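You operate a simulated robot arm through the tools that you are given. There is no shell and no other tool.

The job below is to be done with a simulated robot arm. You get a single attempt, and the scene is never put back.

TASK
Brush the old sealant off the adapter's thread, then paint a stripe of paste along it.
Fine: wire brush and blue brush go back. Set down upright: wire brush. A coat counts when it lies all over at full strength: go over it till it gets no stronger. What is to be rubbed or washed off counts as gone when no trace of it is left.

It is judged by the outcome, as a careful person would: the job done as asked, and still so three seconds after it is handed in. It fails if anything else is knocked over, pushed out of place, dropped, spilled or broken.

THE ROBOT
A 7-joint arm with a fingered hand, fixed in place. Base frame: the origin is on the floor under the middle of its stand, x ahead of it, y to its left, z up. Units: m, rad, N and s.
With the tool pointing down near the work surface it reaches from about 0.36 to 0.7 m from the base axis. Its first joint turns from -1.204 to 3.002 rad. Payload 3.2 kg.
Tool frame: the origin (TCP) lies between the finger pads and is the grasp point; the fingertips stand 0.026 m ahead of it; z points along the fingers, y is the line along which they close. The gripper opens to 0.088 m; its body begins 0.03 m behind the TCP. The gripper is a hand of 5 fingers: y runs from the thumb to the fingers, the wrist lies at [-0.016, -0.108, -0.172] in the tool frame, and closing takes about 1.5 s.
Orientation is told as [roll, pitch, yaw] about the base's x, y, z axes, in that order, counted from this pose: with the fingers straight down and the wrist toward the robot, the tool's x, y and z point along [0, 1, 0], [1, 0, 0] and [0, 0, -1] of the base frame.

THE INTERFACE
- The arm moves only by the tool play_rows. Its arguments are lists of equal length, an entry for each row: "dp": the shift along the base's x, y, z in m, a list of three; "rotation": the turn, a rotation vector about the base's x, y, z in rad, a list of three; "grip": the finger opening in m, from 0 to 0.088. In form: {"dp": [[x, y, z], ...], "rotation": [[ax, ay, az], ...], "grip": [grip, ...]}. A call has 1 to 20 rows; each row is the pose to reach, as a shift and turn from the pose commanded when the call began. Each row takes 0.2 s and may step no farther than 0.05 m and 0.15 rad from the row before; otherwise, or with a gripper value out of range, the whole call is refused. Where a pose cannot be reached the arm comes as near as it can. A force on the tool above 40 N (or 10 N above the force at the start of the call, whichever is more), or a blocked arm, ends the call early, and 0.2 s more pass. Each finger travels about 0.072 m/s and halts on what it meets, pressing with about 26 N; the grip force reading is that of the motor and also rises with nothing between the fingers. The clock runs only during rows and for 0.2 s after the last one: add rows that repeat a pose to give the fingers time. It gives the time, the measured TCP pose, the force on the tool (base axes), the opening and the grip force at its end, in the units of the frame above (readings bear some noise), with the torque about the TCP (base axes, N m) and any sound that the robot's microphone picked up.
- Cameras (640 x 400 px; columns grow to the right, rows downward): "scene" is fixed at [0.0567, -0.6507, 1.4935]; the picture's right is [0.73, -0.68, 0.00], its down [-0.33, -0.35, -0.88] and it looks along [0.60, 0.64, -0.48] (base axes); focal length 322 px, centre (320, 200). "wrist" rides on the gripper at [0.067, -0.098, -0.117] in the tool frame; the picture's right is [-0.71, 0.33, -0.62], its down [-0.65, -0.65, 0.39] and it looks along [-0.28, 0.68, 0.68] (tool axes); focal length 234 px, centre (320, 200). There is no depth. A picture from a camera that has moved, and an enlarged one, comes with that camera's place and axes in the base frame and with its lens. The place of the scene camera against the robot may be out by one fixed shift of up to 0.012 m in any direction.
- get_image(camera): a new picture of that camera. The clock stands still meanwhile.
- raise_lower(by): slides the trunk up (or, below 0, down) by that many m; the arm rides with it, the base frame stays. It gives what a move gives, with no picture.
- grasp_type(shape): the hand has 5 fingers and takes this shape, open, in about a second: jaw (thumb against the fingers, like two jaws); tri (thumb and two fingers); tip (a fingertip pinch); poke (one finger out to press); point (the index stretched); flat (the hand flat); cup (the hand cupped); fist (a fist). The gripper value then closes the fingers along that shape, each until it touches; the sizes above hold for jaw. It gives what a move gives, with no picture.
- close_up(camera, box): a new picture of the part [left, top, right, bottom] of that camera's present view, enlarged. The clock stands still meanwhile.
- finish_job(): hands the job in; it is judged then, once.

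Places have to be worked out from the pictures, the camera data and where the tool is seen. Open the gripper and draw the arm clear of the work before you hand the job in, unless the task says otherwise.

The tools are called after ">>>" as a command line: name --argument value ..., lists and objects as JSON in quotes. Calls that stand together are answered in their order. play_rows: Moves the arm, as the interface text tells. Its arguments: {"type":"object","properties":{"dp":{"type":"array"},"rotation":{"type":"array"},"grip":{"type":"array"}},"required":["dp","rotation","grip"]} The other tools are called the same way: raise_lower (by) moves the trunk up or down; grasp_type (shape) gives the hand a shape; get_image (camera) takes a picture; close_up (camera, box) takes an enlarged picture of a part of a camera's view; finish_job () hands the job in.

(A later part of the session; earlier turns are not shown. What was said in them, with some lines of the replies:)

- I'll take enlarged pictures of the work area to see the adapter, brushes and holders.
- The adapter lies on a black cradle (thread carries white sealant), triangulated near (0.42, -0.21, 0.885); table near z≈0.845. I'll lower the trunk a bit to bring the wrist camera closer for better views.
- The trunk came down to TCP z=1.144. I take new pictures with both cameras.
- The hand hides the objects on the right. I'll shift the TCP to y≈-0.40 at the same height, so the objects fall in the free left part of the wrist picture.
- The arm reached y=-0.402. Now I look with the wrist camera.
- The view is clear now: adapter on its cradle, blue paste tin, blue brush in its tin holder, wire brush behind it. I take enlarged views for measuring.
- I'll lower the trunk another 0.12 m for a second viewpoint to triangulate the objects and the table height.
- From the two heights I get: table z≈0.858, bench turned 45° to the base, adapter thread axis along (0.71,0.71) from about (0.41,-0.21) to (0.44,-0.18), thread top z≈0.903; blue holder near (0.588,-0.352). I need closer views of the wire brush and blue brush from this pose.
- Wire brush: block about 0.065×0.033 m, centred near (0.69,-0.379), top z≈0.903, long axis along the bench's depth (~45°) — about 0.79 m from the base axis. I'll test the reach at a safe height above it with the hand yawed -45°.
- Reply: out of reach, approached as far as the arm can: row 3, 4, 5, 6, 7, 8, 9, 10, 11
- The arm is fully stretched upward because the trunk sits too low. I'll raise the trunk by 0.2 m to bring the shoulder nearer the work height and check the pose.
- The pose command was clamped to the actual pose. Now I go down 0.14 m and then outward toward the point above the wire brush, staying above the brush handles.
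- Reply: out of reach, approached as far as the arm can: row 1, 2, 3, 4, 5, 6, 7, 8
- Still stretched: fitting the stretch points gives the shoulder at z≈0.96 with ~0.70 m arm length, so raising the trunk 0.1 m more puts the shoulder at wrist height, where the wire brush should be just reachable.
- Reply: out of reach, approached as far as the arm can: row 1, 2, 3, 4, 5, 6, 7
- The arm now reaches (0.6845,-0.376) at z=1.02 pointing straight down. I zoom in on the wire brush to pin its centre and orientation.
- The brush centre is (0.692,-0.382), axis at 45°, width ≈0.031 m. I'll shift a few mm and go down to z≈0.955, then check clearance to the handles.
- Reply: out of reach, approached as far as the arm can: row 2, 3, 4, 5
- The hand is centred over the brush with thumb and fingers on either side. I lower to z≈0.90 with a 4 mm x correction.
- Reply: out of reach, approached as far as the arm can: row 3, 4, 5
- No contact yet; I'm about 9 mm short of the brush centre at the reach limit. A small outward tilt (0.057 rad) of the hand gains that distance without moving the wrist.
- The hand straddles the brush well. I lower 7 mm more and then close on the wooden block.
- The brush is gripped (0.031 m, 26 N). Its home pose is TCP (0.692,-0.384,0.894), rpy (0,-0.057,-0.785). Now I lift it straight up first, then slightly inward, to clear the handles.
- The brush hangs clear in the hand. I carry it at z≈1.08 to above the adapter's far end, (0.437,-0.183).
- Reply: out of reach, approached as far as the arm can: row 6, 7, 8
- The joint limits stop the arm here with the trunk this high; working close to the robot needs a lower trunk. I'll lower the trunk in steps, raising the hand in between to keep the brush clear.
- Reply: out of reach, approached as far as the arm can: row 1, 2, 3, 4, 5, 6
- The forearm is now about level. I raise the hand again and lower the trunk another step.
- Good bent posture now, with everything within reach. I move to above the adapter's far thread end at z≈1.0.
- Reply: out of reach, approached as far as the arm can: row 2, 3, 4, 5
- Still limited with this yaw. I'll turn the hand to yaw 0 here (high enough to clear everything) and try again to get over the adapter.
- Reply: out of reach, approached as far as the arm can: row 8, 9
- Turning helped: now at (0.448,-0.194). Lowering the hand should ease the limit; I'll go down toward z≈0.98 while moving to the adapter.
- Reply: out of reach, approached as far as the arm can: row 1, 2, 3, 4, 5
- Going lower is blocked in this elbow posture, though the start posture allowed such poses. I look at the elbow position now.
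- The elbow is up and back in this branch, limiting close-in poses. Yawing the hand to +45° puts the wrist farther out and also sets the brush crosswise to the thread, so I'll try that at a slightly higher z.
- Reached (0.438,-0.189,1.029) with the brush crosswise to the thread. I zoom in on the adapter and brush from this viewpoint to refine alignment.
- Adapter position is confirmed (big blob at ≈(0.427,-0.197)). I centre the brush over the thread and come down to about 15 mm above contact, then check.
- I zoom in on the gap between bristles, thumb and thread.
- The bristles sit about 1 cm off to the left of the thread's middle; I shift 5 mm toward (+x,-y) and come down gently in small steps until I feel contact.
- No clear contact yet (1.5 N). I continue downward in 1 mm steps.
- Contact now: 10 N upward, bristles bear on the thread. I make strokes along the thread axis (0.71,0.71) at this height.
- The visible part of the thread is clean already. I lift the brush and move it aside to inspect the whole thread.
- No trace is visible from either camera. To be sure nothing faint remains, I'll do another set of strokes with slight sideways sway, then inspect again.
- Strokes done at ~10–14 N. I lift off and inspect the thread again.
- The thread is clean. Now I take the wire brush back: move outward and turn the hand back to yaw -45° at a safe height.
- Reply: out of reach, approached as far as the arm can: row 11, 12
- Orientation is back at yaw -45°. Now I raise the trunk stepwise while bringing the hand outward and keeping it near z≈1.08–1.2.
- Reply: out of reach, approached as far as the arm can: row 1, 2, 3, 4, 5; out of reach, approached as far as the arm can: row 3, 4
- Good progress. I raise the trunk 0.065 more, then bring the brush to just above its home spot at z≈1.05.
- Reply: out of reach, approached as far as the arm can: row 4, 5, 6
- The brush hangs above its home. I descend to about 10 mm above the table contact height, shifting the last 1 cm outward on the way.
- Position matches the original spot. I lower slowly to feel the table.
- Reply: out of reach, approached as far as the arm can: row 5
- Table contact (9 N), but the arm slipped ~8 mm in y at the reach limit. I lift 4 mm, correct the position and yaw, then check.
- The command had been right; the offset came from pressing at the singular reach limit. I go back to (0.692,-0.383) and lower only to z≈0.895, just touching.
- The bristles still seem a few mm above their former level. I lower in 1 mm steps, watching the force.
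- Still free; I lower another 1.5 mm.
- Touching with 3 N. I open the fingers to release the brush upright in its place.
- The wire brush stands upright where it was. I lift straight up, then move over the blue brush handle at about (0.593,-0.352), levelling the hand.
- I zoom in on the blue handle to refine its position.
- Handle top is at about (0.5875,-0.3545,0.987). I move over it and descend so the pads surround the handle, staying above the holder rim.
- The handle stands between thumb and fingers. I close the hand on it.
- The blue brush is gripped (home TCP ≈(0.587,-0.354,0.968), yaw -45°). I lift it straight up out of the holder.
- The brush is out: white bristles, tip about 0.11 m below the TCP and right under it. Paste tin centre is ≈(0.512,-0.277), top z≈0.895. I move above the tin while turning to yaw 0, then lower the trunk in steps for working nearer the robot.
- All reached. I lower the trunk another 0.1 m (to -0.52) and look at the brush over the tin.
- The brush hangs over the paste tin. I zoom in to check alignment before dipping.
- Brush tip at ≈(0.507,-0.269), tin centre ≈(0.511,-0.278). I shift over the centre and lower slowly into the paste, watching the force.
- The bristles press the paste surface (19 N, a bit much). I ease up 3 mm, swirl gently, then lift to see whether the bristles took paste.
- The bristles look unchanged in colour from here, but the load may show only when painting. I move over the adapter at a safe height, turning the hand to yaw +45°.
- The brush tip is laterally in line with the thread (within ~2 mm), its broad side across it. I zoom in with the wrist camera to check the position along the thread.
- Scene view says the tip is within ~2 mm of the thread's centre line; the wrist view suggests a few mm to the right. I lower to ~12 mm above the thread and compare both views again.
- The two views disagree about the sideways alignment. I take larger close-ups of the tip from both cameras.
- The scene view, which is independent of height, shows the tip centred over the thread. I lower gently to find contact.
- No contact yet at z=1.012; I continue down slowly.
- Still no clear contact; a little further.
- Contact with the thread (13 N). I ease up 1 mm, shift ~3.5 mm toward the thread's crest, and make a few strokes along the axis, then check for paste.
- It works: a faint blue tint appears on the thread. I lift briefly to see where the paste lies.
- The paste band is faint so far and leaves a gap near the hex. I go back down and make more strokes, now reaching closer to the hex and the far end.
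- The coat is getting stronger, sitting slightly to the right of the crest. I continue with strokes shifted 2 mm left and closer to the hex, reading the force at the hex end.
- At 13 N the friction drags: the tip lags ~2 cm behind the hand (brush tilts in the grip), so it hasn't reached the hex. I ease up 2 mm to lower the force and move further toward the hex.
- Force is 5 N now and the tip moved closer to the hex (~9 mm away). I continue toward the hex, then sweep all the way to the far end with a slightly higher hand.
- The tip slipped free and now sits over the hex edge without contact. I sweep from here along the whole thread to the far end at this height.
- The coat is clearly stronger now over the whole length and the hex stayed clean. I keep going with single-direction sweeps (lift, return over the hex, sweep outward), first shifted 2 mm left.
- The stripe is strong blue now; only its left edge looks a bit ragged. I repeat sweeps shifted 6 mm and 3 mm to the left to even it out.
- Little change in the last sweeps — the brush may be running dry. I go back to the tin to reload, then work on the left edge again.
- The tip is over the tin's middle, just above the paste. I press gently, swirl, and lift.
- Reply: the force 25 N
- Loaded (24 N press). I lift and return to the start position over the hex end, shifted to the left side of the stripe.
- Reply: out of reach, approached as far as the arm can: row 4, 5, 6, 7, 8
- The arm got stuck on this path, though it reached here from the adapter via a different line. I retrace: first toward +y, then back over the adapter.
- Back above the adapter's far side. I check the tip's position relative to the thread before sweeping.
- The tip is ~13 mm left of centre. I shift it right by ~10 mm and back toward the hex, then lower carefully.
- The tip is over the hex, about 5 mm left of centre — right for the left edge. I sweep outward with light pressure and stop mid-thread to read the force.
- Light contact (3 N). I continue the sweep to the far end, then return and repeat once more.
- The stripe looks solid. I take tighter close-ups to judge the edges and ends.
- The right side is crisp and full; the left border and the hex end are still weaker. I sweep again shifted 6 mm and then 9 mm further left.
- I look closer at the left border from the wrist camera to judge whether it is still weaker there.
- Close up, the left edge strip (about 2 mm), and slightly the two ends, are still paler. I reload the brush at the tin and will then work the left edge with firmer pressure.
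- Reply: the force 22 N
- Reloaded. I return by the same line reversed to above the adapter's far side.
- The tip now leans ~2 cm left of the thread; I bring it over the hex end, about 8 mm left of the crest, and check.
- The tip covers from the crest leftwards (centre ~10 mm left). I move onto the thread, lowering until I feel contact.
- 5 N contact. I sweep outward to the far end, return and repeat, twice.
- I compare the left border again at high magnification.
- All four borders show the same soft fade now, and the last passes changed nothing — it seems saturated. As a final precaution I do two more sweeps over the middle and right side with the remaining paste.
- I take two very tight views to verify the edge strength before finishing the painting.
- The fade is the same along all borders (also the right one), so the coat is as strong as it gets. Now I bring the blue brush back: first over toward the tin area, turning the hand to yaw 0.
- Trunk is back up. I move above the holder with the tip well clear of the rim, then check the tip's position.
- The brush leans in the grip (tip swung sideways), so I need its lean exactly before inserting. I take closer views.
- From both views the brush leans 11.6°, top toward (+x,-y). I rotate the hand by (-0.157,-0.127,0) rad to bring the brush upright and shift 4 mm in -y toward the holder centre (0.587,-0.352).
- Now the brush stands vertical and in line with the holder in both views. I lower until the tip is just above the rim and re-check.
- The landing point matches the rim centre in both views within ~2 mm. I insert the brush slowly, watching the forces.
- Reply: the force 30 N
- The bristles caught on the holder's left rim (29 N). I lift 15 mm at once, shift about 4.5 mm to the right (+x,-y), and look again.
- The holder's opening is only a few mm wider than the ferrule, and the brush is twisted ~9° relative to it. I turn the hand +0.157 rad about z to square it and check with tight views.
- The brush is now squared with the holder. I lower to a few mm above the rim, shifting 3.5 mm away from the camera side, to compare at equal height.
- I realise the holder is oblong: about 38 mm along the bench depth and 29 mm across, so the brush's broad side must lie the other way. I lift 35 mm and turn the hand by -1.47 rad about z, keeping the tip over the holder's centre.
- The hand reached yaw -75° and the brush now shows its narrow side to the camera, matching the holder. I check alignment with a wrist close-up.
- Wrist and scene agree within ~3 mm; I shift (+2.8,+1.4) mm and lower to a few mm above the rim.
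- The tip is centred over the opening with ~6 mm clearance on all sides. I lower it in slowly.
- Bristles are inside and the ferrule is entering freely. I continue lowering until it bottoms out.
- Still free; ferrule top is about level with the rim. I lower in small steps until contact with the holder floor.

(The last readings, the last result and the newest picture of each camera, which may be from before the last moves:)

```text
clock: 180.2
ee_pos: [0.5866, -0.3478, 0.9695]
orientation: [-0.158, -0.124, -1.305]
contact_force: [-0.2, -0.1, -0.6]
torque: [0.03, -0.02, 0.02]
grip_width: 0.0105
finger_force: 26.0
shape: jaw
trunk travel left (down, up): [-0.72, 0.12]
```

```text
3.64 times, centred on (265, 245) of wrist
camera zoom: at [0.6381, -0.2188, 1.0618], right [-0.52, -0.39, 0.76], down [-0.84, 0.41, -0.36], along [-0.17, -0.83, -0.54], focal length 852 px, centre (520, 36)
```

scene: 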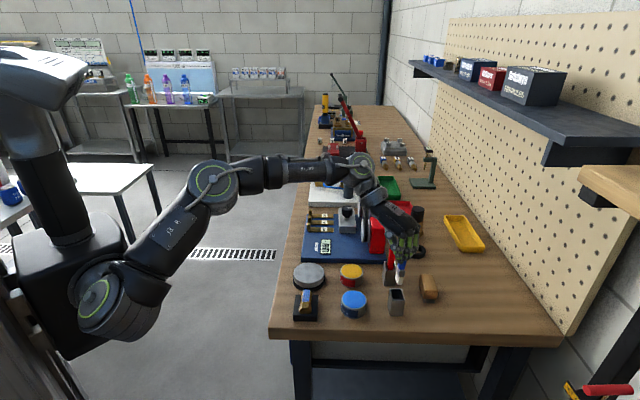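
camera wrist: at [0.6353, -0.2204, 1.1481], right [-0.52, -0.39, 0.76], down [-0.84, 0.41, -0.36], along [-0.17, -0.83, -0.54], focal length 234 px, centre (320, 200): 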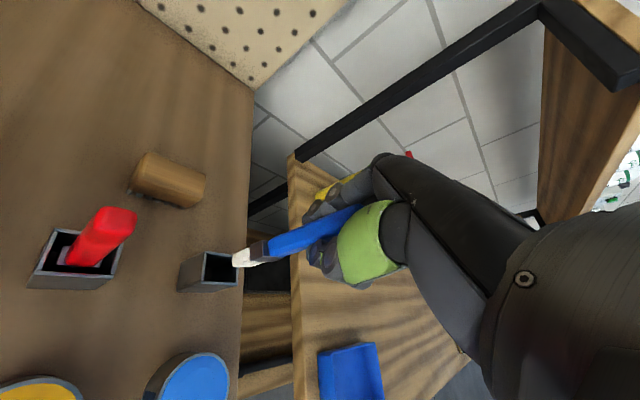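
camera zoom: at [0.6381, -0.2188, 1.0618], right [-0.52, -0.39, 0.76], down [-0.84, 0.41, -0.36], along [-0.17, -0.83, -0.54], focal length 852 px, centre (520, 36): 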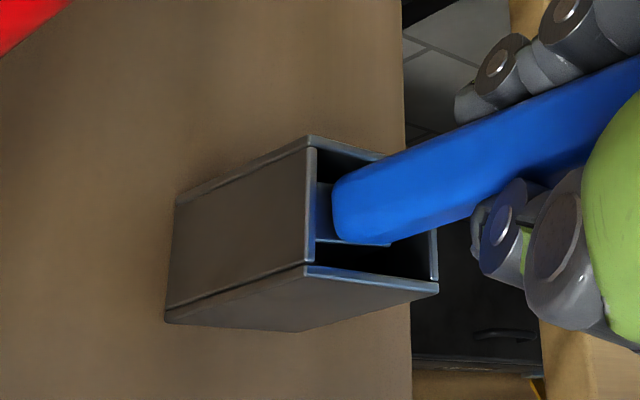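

Ferrule is inside. I continue in 2 mm steps to find the floor.

>>> play_rows --dp '[[0, 0, -0.002], [0, 0, -0.004], [0, 0, -0.005]]' --rotation '[[0, 0, 0], [0, 0, 0], [0, 0, 0]]' --grip '[0.004, 0.004, 0.004]'

```text
clock: 180.9
ee_pos: [0.5869, -0.3497, 0.9637]
orientation: [-0.158, -0.123, -1.304]
contact_force: [-0.2, -0.1, -0.7]
torque: [0.01, -0.03, -0.02]
grip_width: 0.0108
finger_force: 25.9
shape: jaw
trunk travel left (down, up): [-0.72, 0.12]
```

Still no floor contact. I look at the finger clearance, then lower a few more mm.

>>> play_rows --dp '[[0, 0, -0.002], [0, 0, -0.004]]' --rotation '[[0, 0, 0], [0, 0, 0]]' --grip '[0.004, 0.004]'

>>> close_up --camera "scene" --box '[380, 260, 425, 315]'

>>> close_up --camera "wrist" --box '[195, 190, 335, 300]'

```text
clock: 181.6
ee_pos: [0.5857, -0.3477, 0.9612]
orientation: [-0.156, -0.127, -1.304]
contact_force: [1.2, -0.1, 7.4]
torque: [-0.11, -0.02, 0.0]
grip_width: 0.0105
finger_force: 25.8
shape: jaw
trunk travel left (down, up): [-0.72, 0.12]
```

```text
7.27 times, centred on (402, 288) of scene
camera zoom: at [0.0567, -0.6507, 1.4935], right [0.73, -0.68, 0.0], down [-0.33, -0.35, -0.88], along [0.6, 0.64, -0.48], focal length 2341 px, centre (-280, -436)
```

zoom: 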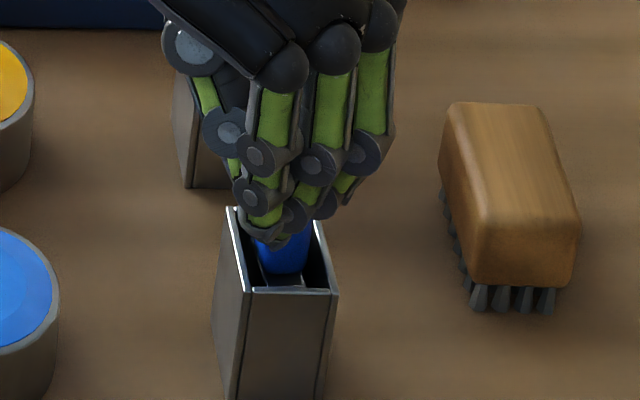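

```text
3.64 times, centred on (265, 245) of wrist
camera zoom: at [0.6374, -0.2182, 1.0551], right [-0.52, -0.39, 0.76], down [-0.84, 0.41, -0.36], along [-0.17, -0.83, -0.53], focal length 852 px, centre (520, 36)
```

zoom: 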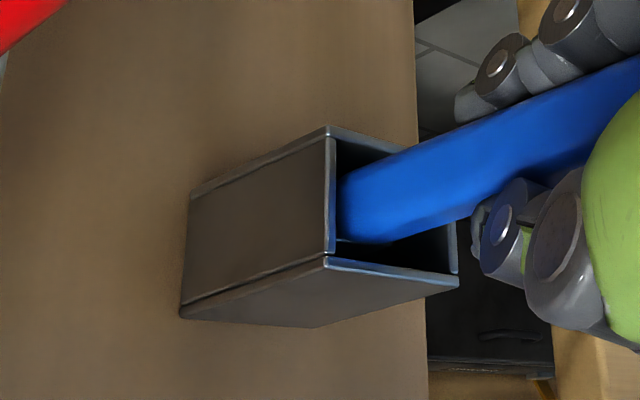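

Floor contact (7 N). I ease up 1 mm and open the fingers to release the brush.

>>> play_rows --dp '[[0, 0, 0.001], [0, 0, 0.001], [0, 0, 0.001], [0, 0, 0.001], [0, 0, 0.001], [0, 0, 0.001], [0, 0, 0.001], [0, 0, 0.001], [0, 0, 0.001]]' --rotation '[[0, 0, 0], [0, 0, 0], [0, 0, 0], [0, 0, 0], [0, 0, 0], [0, 0, 0], [0, 0, 0], [0, 0, 0], [0, 0, 0]]' --grip '[0.004, 0.012, 0.02, 0.03, 0.045, 0.06, 0.075, 0.088, 0.088]'

>>> close_up --camera "scene" --box '[370, 250, 430, 320]'

>>> close_up --camera "wrist" --box '[195, 170, 395, 330]'

```text
clock: 183.6
ee_pos: [0.5875, -0.3483, 0.9601]
orientation: [-0.159, -0.124, -1.304]
contact_force: [-1.2, -0.1, 0.8]
torque: [-0.01, 0.0, -0.03]
grip_width: 0.0878
finger_force: 0.0
shape: jaw
trunk travel left (down, up): [-0.72, 0.12]
```

```text
5.71 times, centred on (400, 285) of scene
camera zoom: at [0.0567, -0.6507, 1.4935], right [0.73, -0.68, 0.0], down [-0.33, -0.35, -0.88], along [0.6, 0.64, -0.48], focal length 1839 px, centre (-137, -286)
```

zoom: 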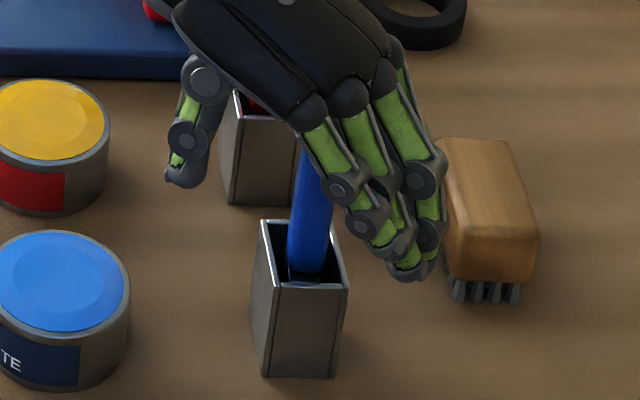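

```text
2.50 times, centred on (295, 250) of wrist
camera zoom: at [0.6385, -0.2189, 1.0536], right [-0.52, -0.39, 0.76], down [-0.84, 0.41, -0.36], along [-0.17, -0.83, -0.54], focal length 585 px, centre (382, 75)
```

zoom: 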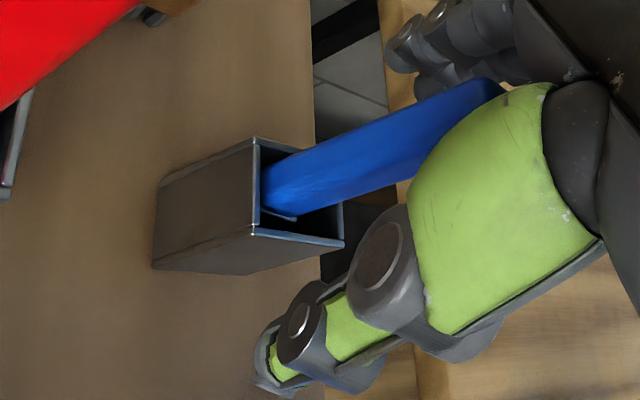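

The brush stands in its holder. I lift the open hand straight up along the handle.

>>> play_rows --dp '[[0, 0, 0.015], [0, 0, 0.035], [0, 0, 0.06], [0, 0, 0.085], [0, 0, 0.11], [0, 0, 0.13], [0, 0, 0.13]]' --rotation '[[0, 0, 0], [0, 0, 0], [0, 0, 0], [0, 0, 0], [0, 0, 0], [0, 0, 0], [0, 0, 0]]' --grip '[0.088, 0.088, 0.088, 0.088, 0.088, 0.088, 0.088]'

>>> close_up --camera "scene" --box '[270, 220, 470, 345]'

>>> get_image --camera "wrist"

```text
clock: 185.2
ee_pos: [0.5865, -0.3492, 1.0921]
orientation: [-0.161, -0.124, -1.303]
contact_force: [-0.9, 1.3, 0.5]
torque: [-0.02, 0.03, -0.01]
grip_width: 0.0877
finger_force: 0.0
shape: jaw
trunk travel left (down, up): [-0.72, 0.12]
```

```text
3.20 times, centred on (370, 282) of scene
camera zoom: at [0.0567, -0.6507, 1.4935], right [0.73, -0.68, 0.0], down [-0.33, -0.35, -0.88], along [0.6, 0.64, -0.48], focal length 1030 px, centre (160, -64)
```

zoom: 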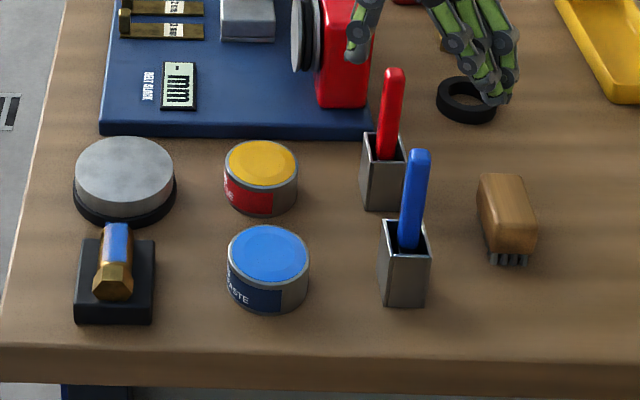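

```text
taken
camera wrist: at [0.6379, -0.2198, 1.1858], right [-0.51, -0.39, 0.76], down [-0.84, 0.41, -0.36], along [-0.17, -0.83, -0.54], focal length 234 px, centre (320, 200)
```

wrist: 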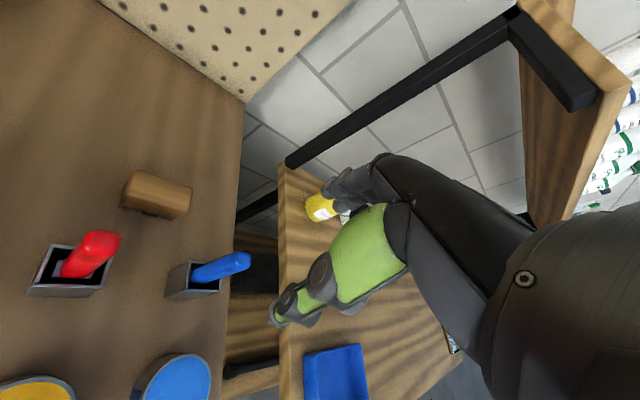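

Everything stands as before: wire brush upright, blue brush in its holder. Now I level the hand and withdraw up and back toward the start pose, then inspect the stripe again.

>>> play_rows --dp '[[0, 0, 0.03], [0, 0.01, 0.07], [-0.01, 0.03, 0.11], [-0.03, 0.05, 0.14], [-0.05, 0.08, 0.15], [-0.07, 0.11, 0.15], [-0.09, 0.14, 0.15], [-0.11, 0.17, 0.15], [-0.13, 0.2, 0.16], [-0.15, 0.23, 0.17], [-0.165, 0.26, 0.18], [-0.165, 0.26, 0.18]]' --rotation '[[0, 0, 0], [0, 0, 0.1], [0, 0, 0.22], [0, 0, 0.34], [0, 0, 0.46], [0, 0, 0.58], [0, 0, 0.7], [0, 0, 0.82], [0, 0, 0.94], [0, 0, 1.06], [0, 0, 1.18], [0, 0, 1.3]]' --grip '[0.088, 0.088, 0.088, 0.088, 0.088, 0.088, 0.088, 0.088, 0.088, 0.088, 0.088, 0.088]'

>>> get_image --camera "scene"

>>> get_image --camera "wrist"

```text
clock: 187.8
ee_pos: [0.5167, -0.0941, 1.3327]
orientation: [-0.157, -0.122, 0.0]
contact_force: [0.9, 0.4, -0.7]
torque: [0.04, -0.01, 0.03]
grip_width: 0.0878
finger_force: 0.0
shape: jaw
out of reach, approached as far as the arm can: row 7, 8, 9, 10, 11, 12
trunk travel left (down, up): [-0.72, 0.12]
```

```text
taken
```

scene: 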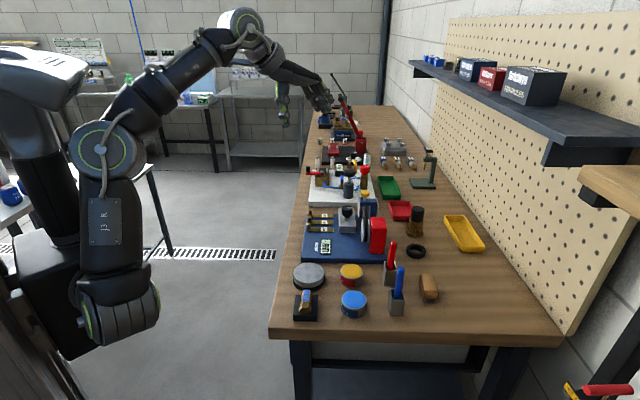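

```text
taken
camera wrist: at [0.4061, -0.0087, 1.426], right [0.24, -0.6, 0.76], down [-0.61, -0.7, -0.36], along [0.75, -0.38, -0.54], focal length 234 px, centre (320, 200)
```

wrist: 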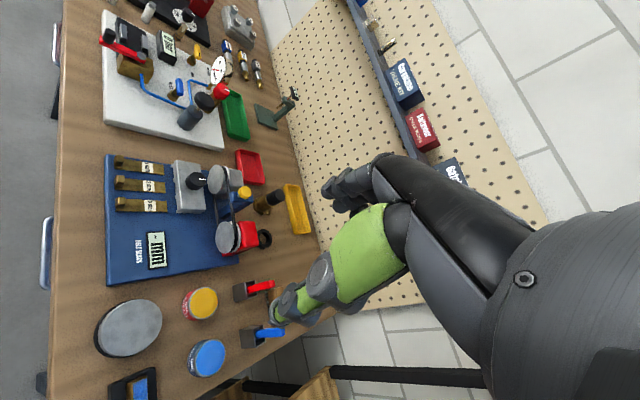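

The arm is high and clear of everything. I take final close-ups of the stripe and compare the whole bench with its original state.

>>> close_up --camera "scene" --box '[299, 287, 315, 305]'

>>> close_up --camera "wrist" --box '[110, 365, 160, 400]'

>>> close_up --camera "scene" --box '[360, 230, 450, 325]'

```text
16.00 times, centred on (307, 296) of scene
camera zoom: at [0.0567, -0.6507, 1.4935], right [0.73, -0.68, 0.0], down [-0.33, -0.35, -0.88], along [0.6, 0.64, -0.48], focal length 5150 px, centre (528, -1336)
```

zoom: 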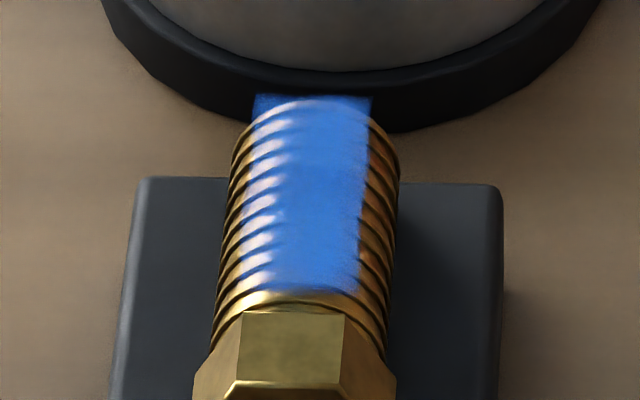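

```text
11.43 times, centred on (135, 382) of wrist
camera zoom: at [0.4061, -0.0087, 1.426], right [0.24, -0.6, 0.76], down [-0.61, -0.7, -0.36], along [0.75, -0.38, -0.54], focal length 2676 px, centre (2434, -1886)
```

zoom: 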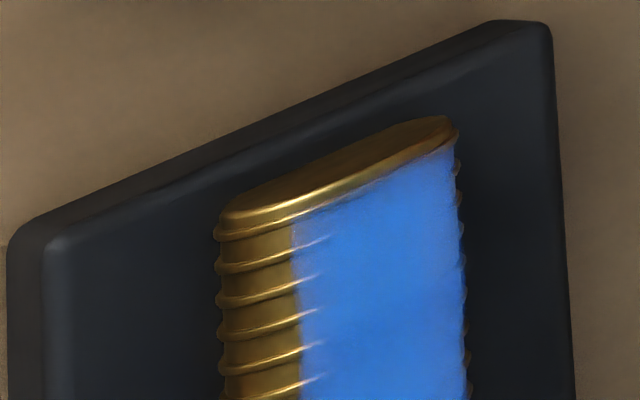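

```text
4.21 times, centred on (405, 278) of scene
camera zoom: at [0.0567, -0.6507, 1.4935], right [0.73, -0.68, 0.0], down [-0.33, -0.35, -0.88], along [0.6, 0.64, -0.48], focal length 1355 px, centre (-38, -126)
```

zoom: 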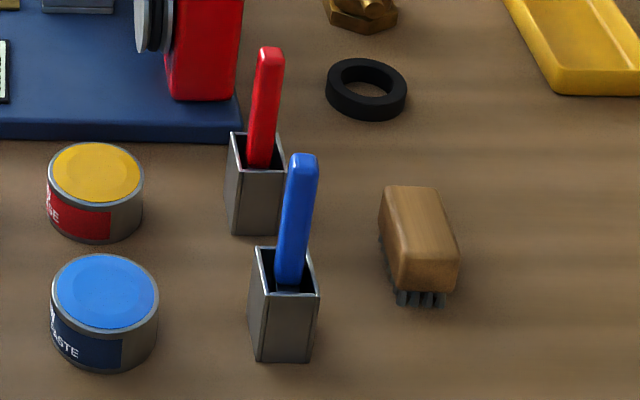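

The stripe is even and strong along the whole thread, with no sealant left. The blue brush is in its holder, the wire brush stands upright in its old place, and nothing else has moved. The gripper is open and the arm is clear, so I hand in the job.

>>> finish_job

```text
The job is handed in.
```

I brushed the old sealant off the adapter's thread and painted a stripe of blue paste along it, then handed the job in. I haven't been told how it was judged.

- **Sealant:** no trace showed on the thread from either camera after two rounds with the wire brush. I couldn't see the underside, where the adapter rests on its cradle.
- **Paste:** the stripe is solid blue along the length of the thread and stays off the hex. I went over it until further passes, including two with a freshly loaded brush, made no visible difference. Its borders look slightly paler all round. I took that to be how the stripe is drawn rather than thin paste, but I couldn't be certain.
- **Wire brush:** it stands bristles down, within a couple of millimetres of where it was.
- **Blue brush:** it is back in its holder and sits about 3 mm higher than before. On the first try it caught the holder's rim with about 29 N. I lifted it, turned it to fit and put it in cleanly; the holder did not move.

Nothing else on the bench looked out of place in the final pictures. I finished with the gripper open and the arm raised well clear.
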